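You operate a simulated robot arm through the tools that you are given. There is no shell and no other tool. Be economical: measure what you need, move in short steps, check, and stop when the job is done.

You run a simulated robot arm. Do the job below in one go: nothing can be reset, and whatever is moved stays where it is left.

TASK
Take the green scourer and leave it on the small grey plate.

Only the result counts: the job must be done as asked and must still hold three seconds after the hand-in. Knocking over, shifting, dropping, spilling or breaking anything else fails it.

THE ROBOT
A 6-joint arm with a two-finger parallel gripper, fixed in place. Base frame: the origin is at the foot of the arm, x ahead of it, y to its left, z up; the work surface is at about z = 0. Readings come in mm, rad, newtons and seconds.
With the tool pointing down near the work surface it reaches from about 140 to 580 mm from the base axis. Its first joint turns from -1.152 to 1.152 rad. Payload 2.1 kg.
The tool frame sits at the grasp point between the pads (the TCP): z along the fingers, y along the line on which they close. The tips reach 30 mm beyond it. Largest opening 94 mm; finger width 28, thickness 10; the body of the gripper, 50 by 96 mm, starts 55 mm behind the TCP.
Orientation is that of the tool frame in the base frame, as a unit quaternion [x, y, z, w]. With the fingers straight down and closing along the base's y, the tool's x points along the base's -x, its y along +y and its z along -z.

THE INTERFACE
- The arm moves only by the tool apply_moves. Its argument "rows" is a list of rows, each a list of 7 numbers: the shift along the tool's x, y, z in mm, then the turn, a rotation vector about the tool's x, y, z in rad, then the closure, from 0 (fully open) to 1 (shut). In form: [[dx, dy, dz, rx, ry, rz, gripper], ...]. A call has 1 to 10 rows; each row shifts and turns the commanded pose from where the row before left it, along the tool's axes as they then stand. Rows are played at 5 a second. More than 50 mm and 0.15 rad between two rows, or a gripper value outside its range, and nothing of the call is played. Where a pose cannot be reached the arm comes as near as it can. A force on the tool above 40 N (or 10 N above the force at the start of the call, whichever is more), or a blocked arm, ends the call early, and 0.2 s more pass. The fingers move at their own pace (about 72 mm/s each) and stop on an object; they squeeze with about 41 N. The grip force told is the motor's: it shows also when the fingers shut on nothing. Time passes only in rows, and 0.2 s behind the last, so rows that do not move let the fingers close. It gives the time, the measured TCP pose, the force on the tool (base axes), the opening and the grip force at its end, in the units of the frame above (readings bear some noise), and new pictures: "views" is both (left out), scene, wrist or none.
- Cameras (640 x 400 px; columns grow to the right, rows downward): "scene" is fixed at [33, -367.3, 474.6]; the picture's right is [0.93, -0.36, 0.00], its down [-0.22, -0.59, -0.78] and it looks along [0.28, 0.73, -0.63] (base axes); focal length 262 px, centre (320, 200). "wrist" rides on the gripper at [76, 14, -103] in the tool frame; the picture's right is [-0.18, 0.98, 0.00], its down [-0.75, -0.14, -0.64] and it looks along [-0.63, -0.12, 0.77] (tool axes); focal length 243 px, centre (320, 200). There is no depth. A picture from a camera that has moved, and an enlarged one, comes with that camera's place and axes in the base frame and with its lens. The place of the scene camera against the robot may be out by one fixed shift of up to 12 mm in any direction.
- inspect(camera, box): a new picture of the part [left, top, right, bottom] of that camera's present view, enlarged. It takes no simulated time.
- job_done(): hands the job in; it is judged then, once.

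Work in short steps. Places have to be worked out from the pictures, the camera data and where the tool is seen: move nearer, look again, correct. Check each grasp and each placing, and mend what went wrong. You have 90 turns and 170 pictures in all, those below and enlarged ones among them. Open the gripper and draw the arm clear of the work before you hand the job in, unless the task says otherwise; then end with one line.

The tools are called after "Emit:" as name(argument=value, ...) on one line, values as JSON. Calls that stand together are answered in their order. apply_moves: Moves the arm, as the interface text tells. Its arguments: {"type":"object","properties":{"rows":{"type":"array"},"views":{"type":"string","enum":["both","scene","wrist","none"]}},"required":["rows"]} The other tools are called the same way: inspect (camera, box) takes an enlarged picture of a part of a camera's view; job_done () hands the job in.

At the start:

```text
time_s: 0.0
eef_pos: [263.9, 18.3, 231.3]
ee_rot: [0.0, 1.0, 0.0, 0.001]
contact_force: [0.6, 0.4, 0.8]
grip_width: 94.0
grasp_force: 0.0
```

scene: 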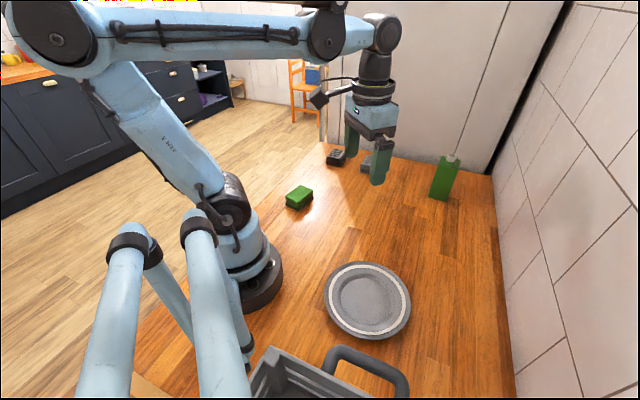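
wrist: 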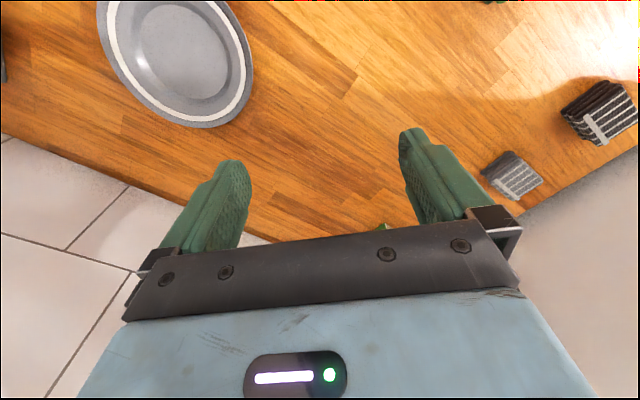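

The scene shows a green block near (187, 200) and a plate near (218, -146). I'll enlarge both to check what they are.

Emit:
inspect(camera="scene", box=[260, 130, 480, 268])

Emit:
inspect(camera="scene", box=[240, 240, 440, 400])

```text
2.90 times, centred on (370, 199) of scene
camera zoom: at [33.0, -367.3, 474.6], right [0.93, -0.36, 0.0], down [-0.22, -0.59, -0.78], along [0.28, 0.73, -0.63], focal length 760 px, centre (175, 203)
```

zoom: 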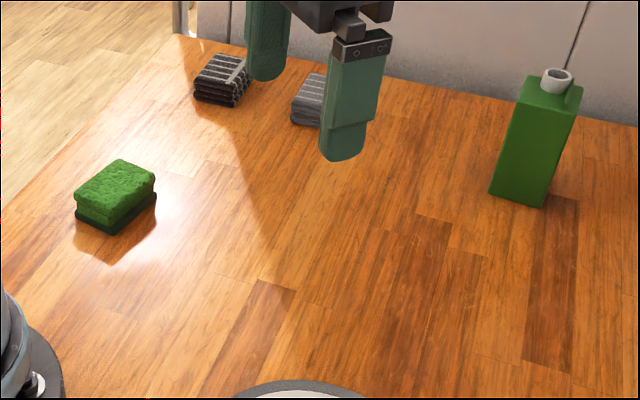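

```text
2.50 times, centred on (340, 320) of scene
camera zoom: at [33.0, -367.3, 474.6], right [0.93, -0.36, 0.0], down [-0.22, -0.59, -0.78], along [0.28, 0.73, -0.63], focal length 655 px, centre (270, -100)
```

zoom: 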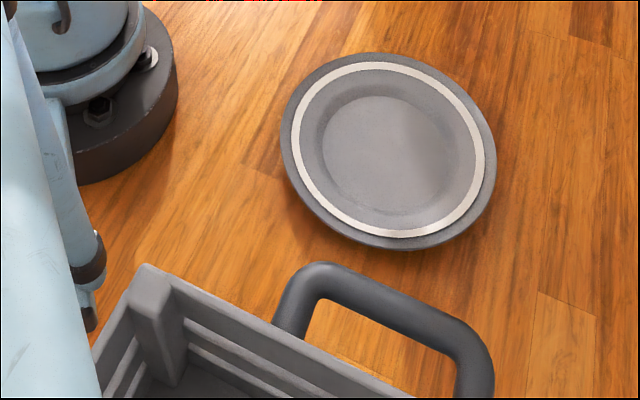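

The green block with a dark underside at about (187, 200) is the scourer, and the taller green item is a carton. I'll move above and near it for a wrist look.

Emit:
apply_moves(rows=[[16, 40, 8, 0, 0, 0, 0], [16, 40, 8, 0, 0, 0, 0], [16, 40, 8, 0, 0, 0, 0], [16, 40, 8, 0, 0, 0, 0], [0, 0, 0, 0, 0, 0, 0]])

```text
time_s: 1.2
eef_pos: [198.3, 178.9, 200.4]
ee_rot: [-0.001, 1.0, 0.0, 0.0]
contact_force: [-0.4, 0.0, 0.3]
grip_width: 93.9
grasp_force: 0.0
camera wrist: at [122.2, 194.0, 303.7], right [0.18, 0.98, 0.0], down [0.75, -0.14, 0.64], along [0.63, -0.12, -0.77], focal length 243 px, centre (320, 200)
```

scene: 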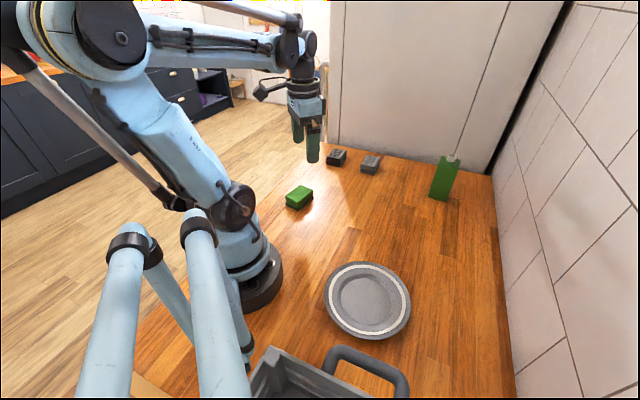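
wrist: 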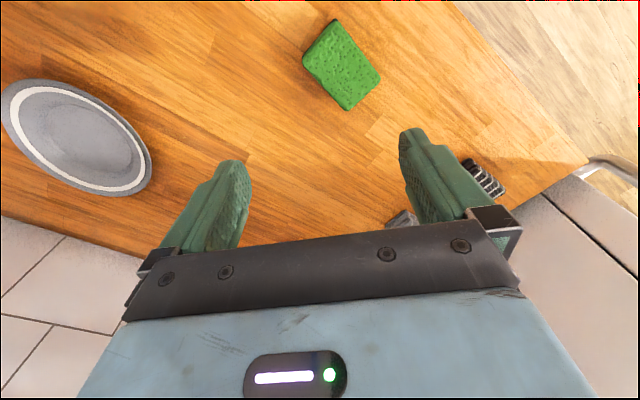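

The scourer is visible in the wrist view; I'll enlarge it to get its corners.

Emit:
inspect(camera="wrist", box=[270, 0, 430, 120])

Emit:
inspect(camera="wrist", box=[0, 60, 180, 220])

```text
3.33 times, centred on (350, 60) of wrist
camera zoom: at [122.2, 194.0, 303.7], right [0.18, 0.98, 0.0], down [0.75, -0.14, 0.64], along [0.63, -0.12, -0.77], focal length 809 px, centre (220, 667)
```

zoom: 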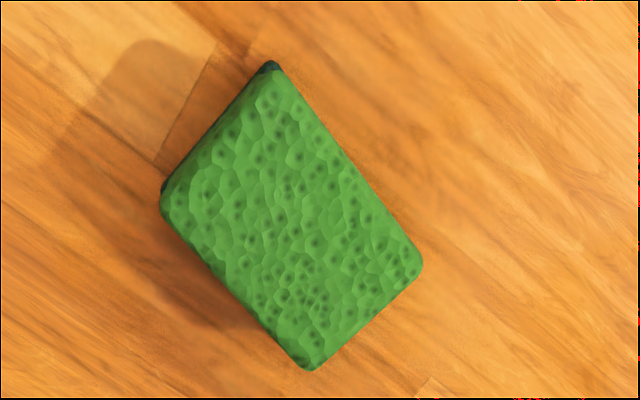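

```text
2.50 times, centred on (90, 140) of wrist
camera zoom: at [122.2, 194.0, 303.7], right [0.18, 0.98, 0.0], down [0.75, -0.14, 0.64], along [0.63, -0.12, -0.77], focal length 606 px, centre (895, 350)
```

zoom: 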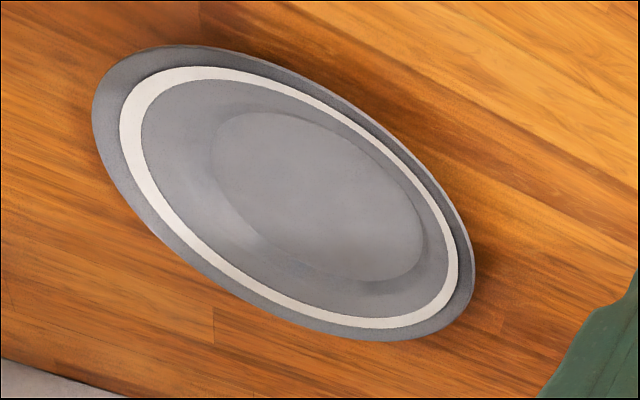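

Corner rays put the scourer centre at about (183, 206). It is about 70×46 mm with its long axis at about 33°. I'll centre over it, turn the tool 33° so the fingers close across the short side, and descend partway.

Emit:
apply_moves(rows=[[15, 27, 10, 0, 0, 0, 0], [0, 0, 15, 0, 0, -0.145, 0], [0, 0, 15, 0, 0, -0.145, 0], [0, 0, 15, 0, 0, -0.145, 0], [0, 0, 15, 0, 0, -0.145, 0], [0, 0, 20, 0, 0, 0, 0], [0, 0, 0, 0, 0, 0, 0]])

```text
time_s: 2.8
eef_pos: [184.8, 205.7, 110.7]
ee_rot: [-0.287, 0.958, 0.0, 0.001]
contact_force: [0.3, 0.4, 0.7]
grip_width: 94.0
grasp_force: 0.1
camera wrist: at [112.8, 176.0, 213.4], right [-0.39, 0.92, 0.0], down [0.71, 0.3, 0.64], along [0.59, 0.25, -0.77], focal length 243 px, centre (320, 200)
```

scene: 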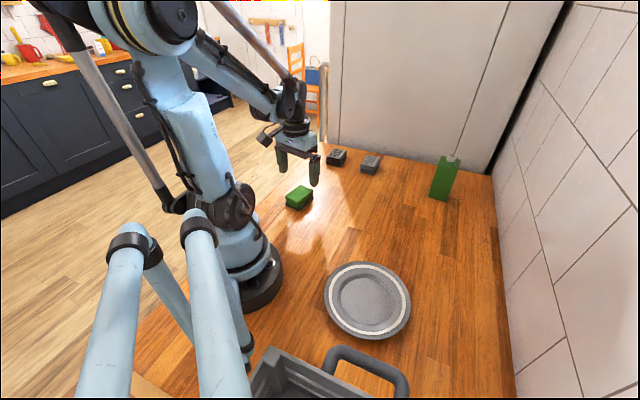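
wrist: 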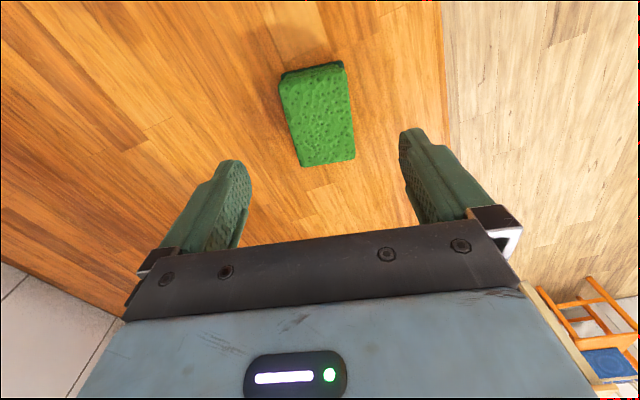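

Triangulating both views gives a top height of about 25 mm and a centre of about (182.5, 206); the yaw fits. I'll descend so the tips sit about 8 mm above the surface, then close.

Emit:
apply_moves(rows=[[2, 1.5, 20, 0, 0, 0, 0], [0, 0, 20, 0, 0, 0, 0], [0, 0, 20, 0, 0, 0, 0], [0, 0, 13, 0, 0, 0, 0], [0, 0, 0, 0, 0, 0, 0]])

Emit:
apply_moves(rows=[[0, 0, 0, 0, 0, 0, 0.3], [0, 0, 0, 0, 0, 0, 0.7], [0, 0, 0, 0, 0, 0, 0.7], [0, 0, 0, 0, 0, 0, 0.7]])

```text
time_s: 4.0
eef_pos: [182.5, 204.9, 38.0]
ee_rot: [-0.286, 0.958, 0.0, 0.0]
contact_force: [-0.4, 0.0, -0.9]
grip_width: 94.2
grasp_force: 0.2
camera wrist: at [110.7, 175.5, 139.8], right [-0.38, 0.92, 0.0], down [0.71, 0.29, 0.64], along [0.59, 0.25, -0.77], focal length 243 px, centre (320, 200)
```

scene: 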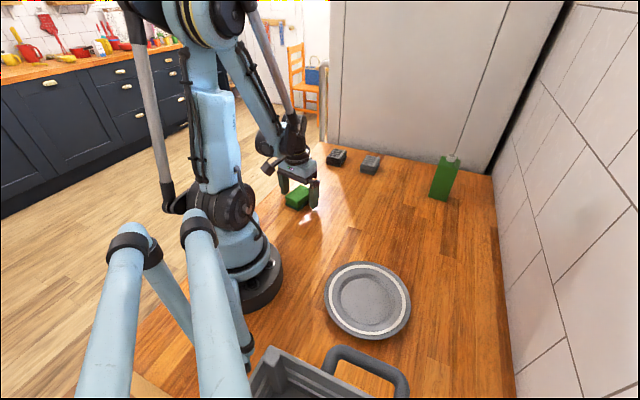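
wrist: 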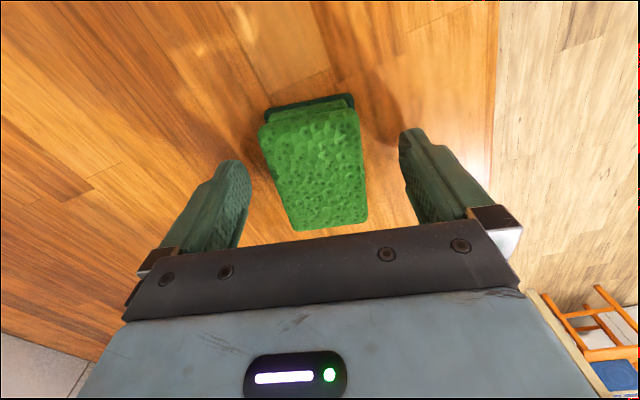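

```text
time_s: 5.0
eef_pos: [183.6, 205.0, 37.0]
ee_rot: [-0.286, 0.958, 0.0, 0.0]
contact_force: [1.5, -2.7, 17.9]
grip_width: 51.9
grasp_force: 21.0
camera wrist: at [110.8, 175.6, 140.1], right [-0.38, 0.92, 0.0], down [0.71, 0.29, 0.64], along [0.59, 0.25, -0.77], focal length 243 px, centre (320, 200)
```

scene: 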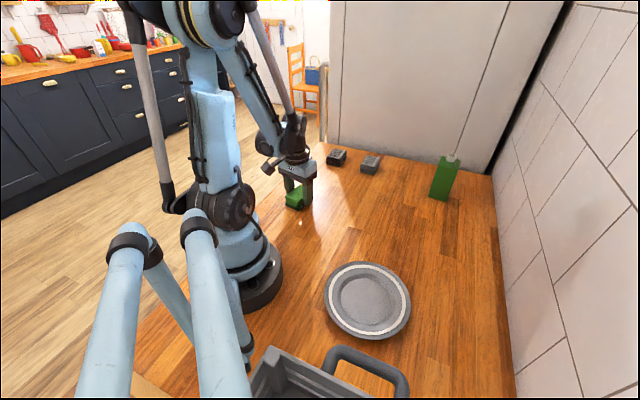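
wrist: 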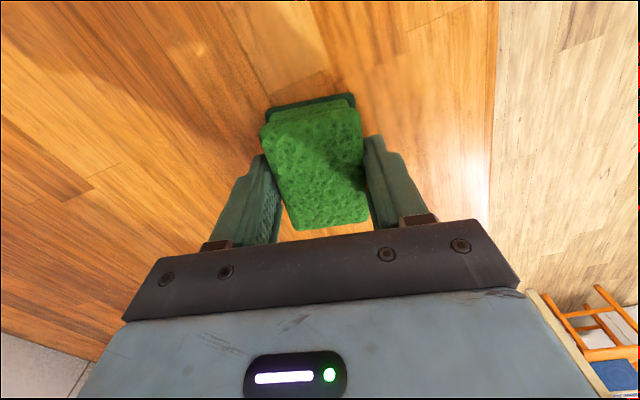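

The fingers are at the scourer (opening 51.9 mm, force building up). I'll let the grip settle with full closure.

Emit:
apply_moves(rows=[[0, 0, 0, 0, 0, 0, 1], [0, 0, 0, 0, 0, 0, 1], [0, 0, 0, 0, 0, 0, 1]], views="wrist")

```text
time_s: 5.5
eef_pos: [183.0, 204.2, 38.7]
ee_rot: [-0.287, 0.958, 0.0, 0.0]
contact_force: [-1.7, -0.8, 26.5]
grip_width: 48.9
grasp_force: 41.2
stopped in row 2: the force on the tool passed its limit (the readings are from after the stop); the commanded pose is now the measured one
camera wrist: at [111.1, 175.9, 140.8], right [-0.39, 0.92, 0.0], down [0.71, 0.3, 0.64], along [0.59, 0.25, -0.77], focal length 243 px, centre (320, 200)
```

wrist: 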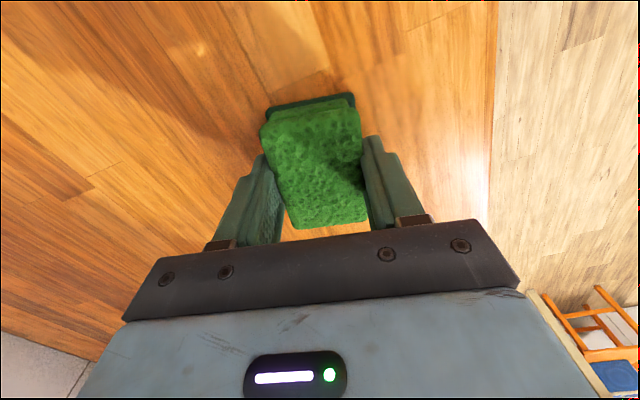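

The grip reads 41 N at 48.9 mm, with an upward reaction, probably from squeezing the wider base. I'll lift gently and check.

Emit:
apply_moves(rows=[[0, 0, -5, 0, 0, 0, 1], [0, 0, -10, 0, 0, 0, 1], [0, 0, -15, 0, 0, 0, 1], [0, 0, 0, 0, 0, 0, 1]])

```text
time_s: 6.5
eef_pos: [184.3, 203.9, 67.8]
ee_rot: [-0.287, 0.958, 0.0, 0.0]
contact_force: [-0.1, 0.2, 0.4]
grip_width: 49.0
grasp_force: 41.3
camera wrist: at [111.8, 175.4, 170.5], right [-0.39, 0.92, 0.0], down [0.71, 0.3, 0.64], along [0.59, 0.25, -0.77], focal length 243 px, centre (320, 200)
```

scene: 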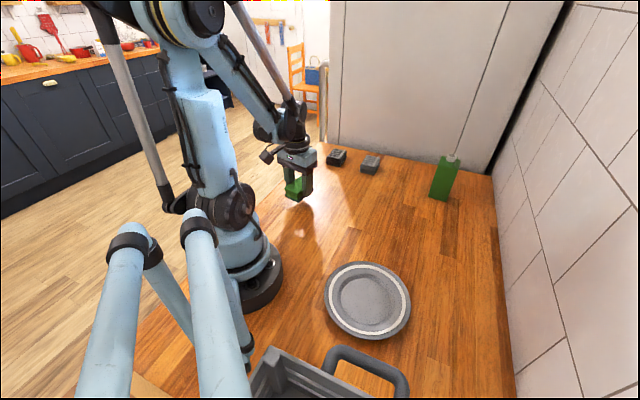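
wrist: 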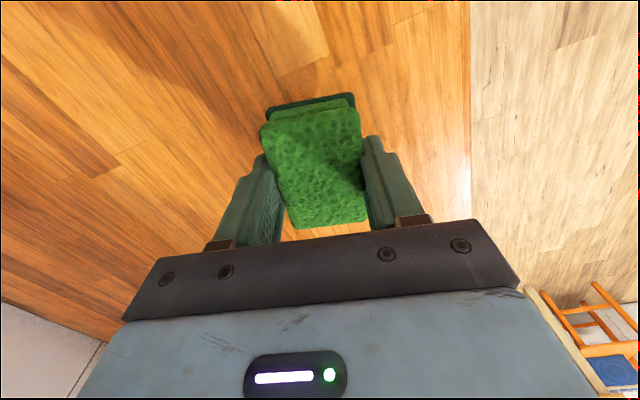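

The scourer lifts cleanly (49 mm, 41 N, no contact force). I'll raise to about z=150 and turn back to yaw 0.

Emit:
apply_moves(rows=[[0, 0, -20, 0, 0, 0, 1], [0, 0, -20, 0, 0, 0.1455, 1], [0, 0, -20, 0, 0, 0.1455, 1], [0, 0, -22, 0, 0, 0.1455, 1], [0, 0, 0, 0, 0, 0.1455, 1], [0, 0, 0, 0, 0, 0, 1]], views="none")

Emit:
apply_moves(rows=[[-3, -35, 0, 0, 0, 0, 1], [-3, -35, 0, 0, 0, 0, 1], [-3, -35, 0, 0, 0, 0, 1], [-3, -35, 0, 0, 0, 0, 1], [-3, -35, 0, 0, 0, 0, 1], [-3, -35, 0, 0, 0, 0, 1], [-3, -35, 0, 0, 0, 0, 1], [-3, -35, 0, 0, 0, 0, 1], [-2, -35, 0, 0, 0, 0, 1], [0, 0, 0, 0, 0, 0, 1]])

```text
time_s: 7.9
eef_pos: [182.8, 204.0, 150.8]
ee_rot: [0.001, 1.0, 0.001, 0.0]
contact_force: [1.0, -0.5, 0.2]
grip_width: 48.8
grasp_force: 40.9
```

```text
time_s: 10.1
eef_pos: [206.6, -110.5, 148.9]
ee_rot: [0.001, 1.0, 0.0, -0.001]
contact_force: [-0.1, 0.8, -0.4]
grip_width: 48.9
grasp_force: 41.0
camera wrist: at [130.7, -95.4, 252.0], right [0.19, 0.98, 0.0], down [0.75, -0.14, 0.64], along [0.63, -0.12, -0.77], focal length 243 px, centre (320, 200)
```

scene: 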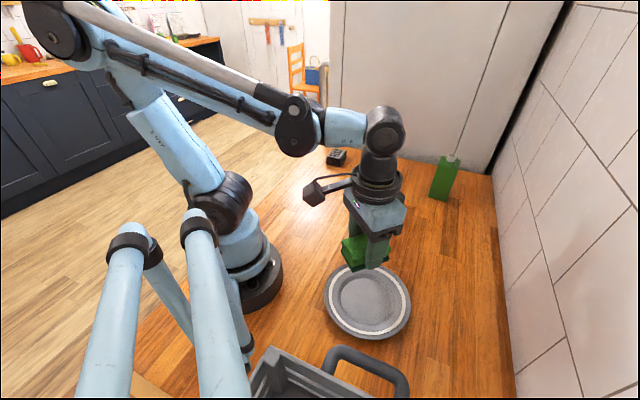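
wrist: 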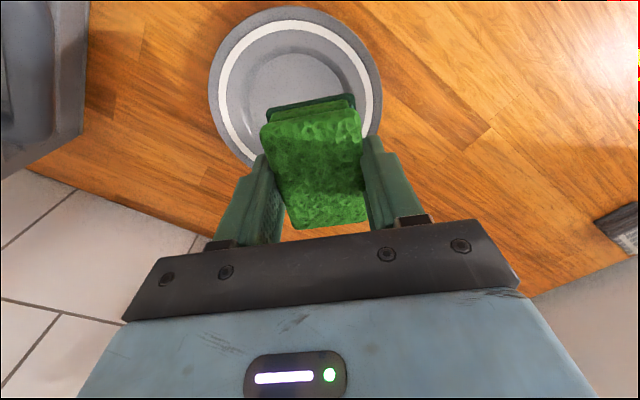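

Rim points fit a circle centred at about (213, -134), radius about 83 mm, which agrees with the earlier estimate. I'll centre over it and descend to a little above the plate.

Emit:
apply_moves(rows=[[-6.5, -23.5, 10, 0, 0, 0, 1], [0, 0, 25, 0, 0, 0, 1], [0, 0, 25, 0, 0, 0, 1], [0, 0, 20, 0, 0, 0, 1], [0, 0, 0, 0, 0, 0, 1]])

```text
time_s: 11.3
eef_pos: [214.5, -133.5, 68.7]
ee_rot: [0.001, 1.0, 0.0, 0.0]
contact_force: [-0.2, -0.5, 0.0]
grip_width: 48.4
grasp_force: 40.9
camera wrist: at [138.5, -118.4, 171.4], right [0.19, 0.98, 0.0], down [0.75, -0.14, 0.64], along [0.63, -0.12, -0.77], focal length 243 px, centre (320, 200)
```

scene: 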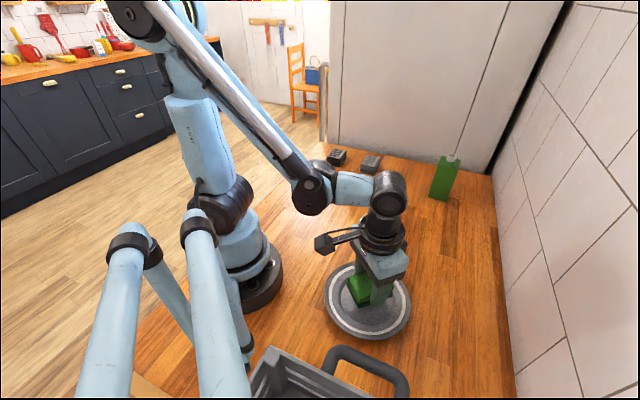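
wrist: 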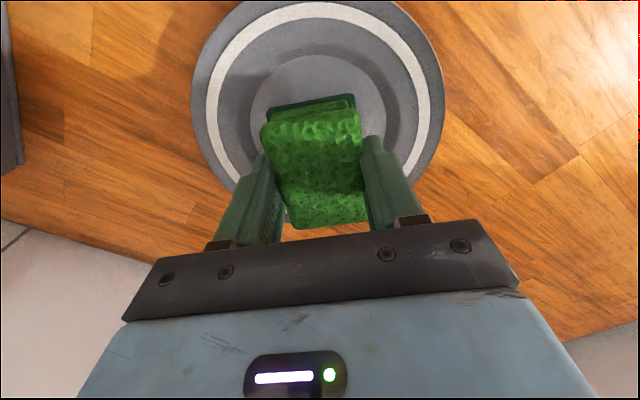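

It is well centred over the plate. I'll lower in small steps until I feel contact.

Emit:
apply_moves(rows=[[0, 0, 8, 0, 0, 0, 1], [0, 0, 6, 0, 0, 0, 1], [0, 0, 3, 0, 0, 0, 1], [0, 0, 0, 0, 0, 0, 1]], views="wrist")

```text
time_s: 12.3
eef_pos: [214.9, -132.5, 52.2]
ee_rot: [0.0, 1.0, -0.001, 0.0]
contact_force: [0.0, 1.0, -0.1]
grip_width: 48.6
grasp_force: 40.9
camera wrist: at [138.9, -118.3, 154.6], right [0.19, 0.98, 0.0], down [0.75, -0.14, 0.64], along [0.63, -0.12, -0.77], focal length 243 px, centre (320, 200)
```

wrist: 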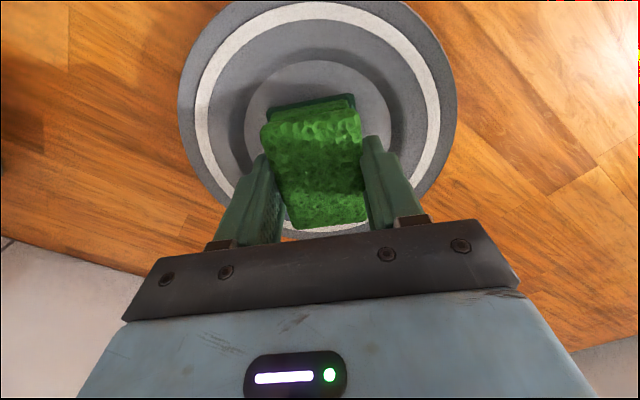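

No contact yet at z=52, so I'll go down in 1–2 mm steps.

Emit:
apply_moves(rows=[[0, 0, 2, 0, 0, 0, 1], [0, 0, 1, 0, 0, 0, 1], [0, 0, 1, 0, 0, 0, 1], [0, 0, 0, 0, 0, 0, 1]], views="none")

Emit:
apply_moves(rows=[[0, 0, 1, 0, 0, 0, 1], [0, 0, 1, 0, 0, 0, 1], [0, 0, 0, 0, 0, 0, 1]], views="scene")

```text
time_s: 13.3
eef_pos: [213.9, -132.9, 48.4]
ee_rot: [0.001, 1.0, 0.0, 0.0]
contact_force: [0.7, -0.3, -0.7]
grip_width: 48.4
grasp_force: 40.8
```

```text
time_s: 14.1
eef_pos: [214.6, -134.7, 46.6]
ee_rot: [0.001, 1.0, -0.001, 0.001]
contact_force: [0.1, -0.4, -0.4]
grip_width: 48.4
grasp_force: 41.2
```

scene: 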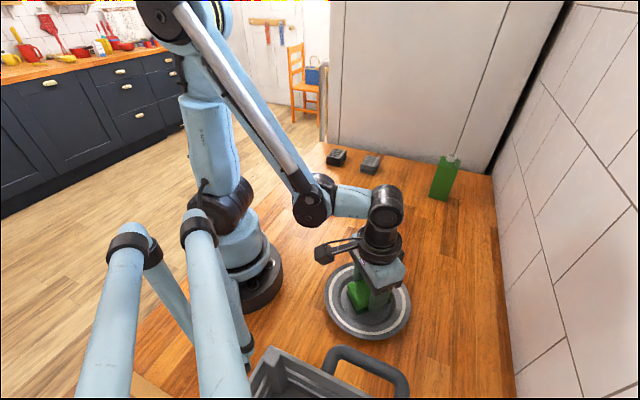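

Still free at 46.6, so I'll continue down.

Emit:
apply_moves(rows=[[0, 0, 1, 0, 0, 0, 1], [0, 0, 1, 0, 0, 0, 1], [0, 0, 0, 0, 0, 0, 1]], views="none")

Emit:
apply_moves(rows=[[0, 0, 1, 0, 0, 0, 1], [0, 0, 0, 0, 0, 0, 1]], views="none")

```text
time_s: 14.9
eef_pos: [215.2, -133.3, 45.1]
ee_rot: [0.002, 1.0, -0.001, 0.0]
contact_force: [-0.6, 0.4, -1.1]
grip_width: 48.7
grasp_force: 40.7
```

```text
time_s: 15.5
eef_pos: [215.5, -132.2, 43.4]
ee_rot: [0.001, 1.0, -0.001, 0.0]
contact_force: [-0.4, -0.4, 6.8]
grip_width: 48.7
grasp_force: 41.0
```

Contact of 6.8 N at z≈43.5: the scourer is resting on the plate. I'll ease the grip open to about 60 mm so the fingers stay inside the rim.

Emit:
apply_moves(rows=[[0, 0, 0, 0, 0, 0, 0.46], [0, 0, 0, 0, 0, 0, 0.4], [0, 0, 0, 0, 0, 0, 0.36], [0, 0, 0, 0, 0, 0, 0.36]])

```text
time_s: 16.5
eef_pos: [214.3, -132.8, 44.3]
ee_rot: [0.001, 1.0, 0.0, 0.0]
contact_force: [0.6, 0.3, 0.7]
grip_width: 60.3
grasp_force: 0.0
camera wrist: at [138.7, -118.2, 146.5], right [0.19, 0.98, 0.0], down [0.75, -0.14, 0.64], along [0.63, -0.12, -0.77], focal length 243 px, centre (320, 200)
```

scene: 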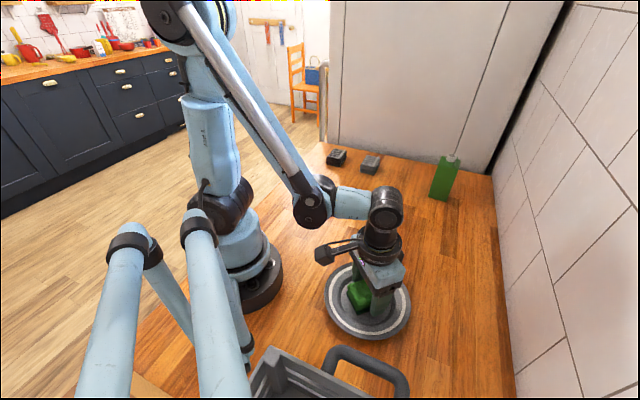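
wrist: 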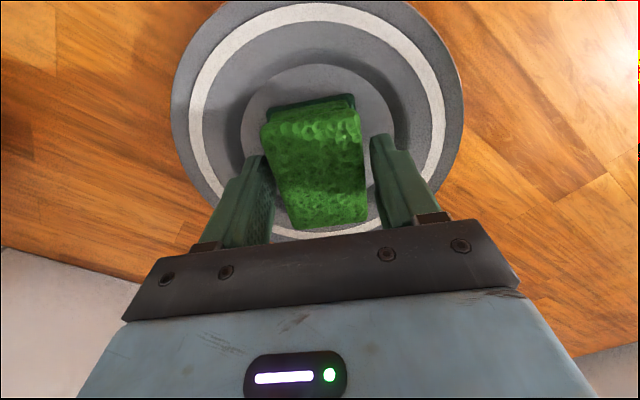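

Released; the left finger is slightly closer. I'll raise straight up with a 2 mm shift, then open fully once above.

Emit:
apply_moves(rows=[[0, -2, 0, 0, 0, 0, 0.36], [0, 0, -10, 0, 0, 0, 0.34], [0, 0, -20, 0, 0, 0, 0.3], [0, 0, -30, 0, 0, 0, 0.1], [0, 0, -40, 0, 0, 0, 0], [0, 0, -40, 0, 0, 0, 0], [0, 30, -20, 0, 0, 0, 0], [0, 40, 0, 0, 0, 0, 0], [0, 40, 0, 0, 0, 0, 0], [0, 0, 0, 0, 0, 0, 0]])

Emit:
inspect(camera="scene", box=[240, 240, 440, 400])

```text
time_s: 18.7
eef_pos: [214.6, -25.8, 202.0]
ee_rot: [0.001, 1.0, 0.0, 0.0]
contact_force: [0.3, 0.7, 0.9]
grip_width: 94.0
grasp_force: 0.0
camera wrist: at [138.2, -10.9, 305.4], right [0.19, 0.98, 0.0], down [0.75, -0.14, 0.64], along [0.63, -0.12, -0.77], focal length 243 px, centre (320, 200)
```

scene: 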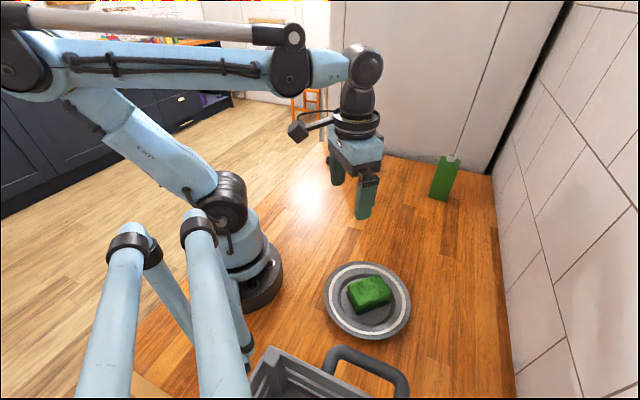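
wrist: 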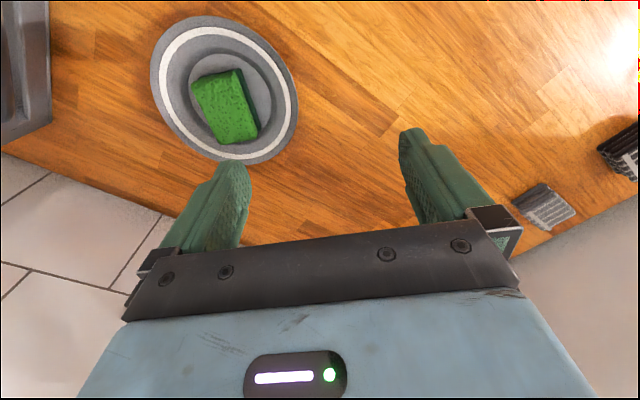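

```text
2.50 times, centred on (340, 320) of scene
camera zoom: at [33.0, -367.3, 474.6], right [0.93, -0.36, 0.0], down [-0.22, -0.59, -0.78], along [0.28, 0.73, -0.63], focal length 655 px, centre (270, -100)
```

zoom: 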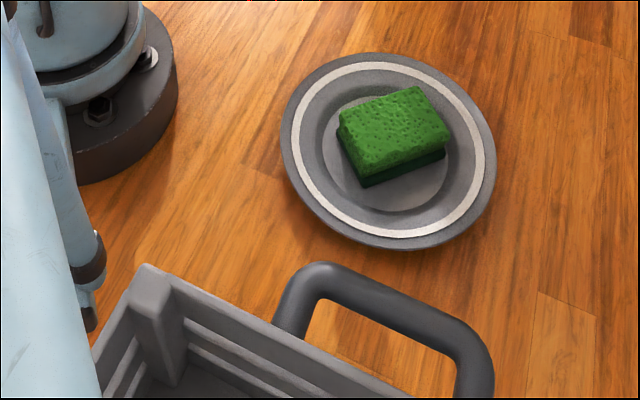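

The scourer lies flat in the well of the plate. The plate hasn't moved, and the arm is clear with the gripper open, so I'm handing in.

Emit:
job_done()

```text
The job is handed in.
```

The green scourer is on the small grey plate, lying flat in its centre; no other object was touched, and the arm is clear with the gripper open.
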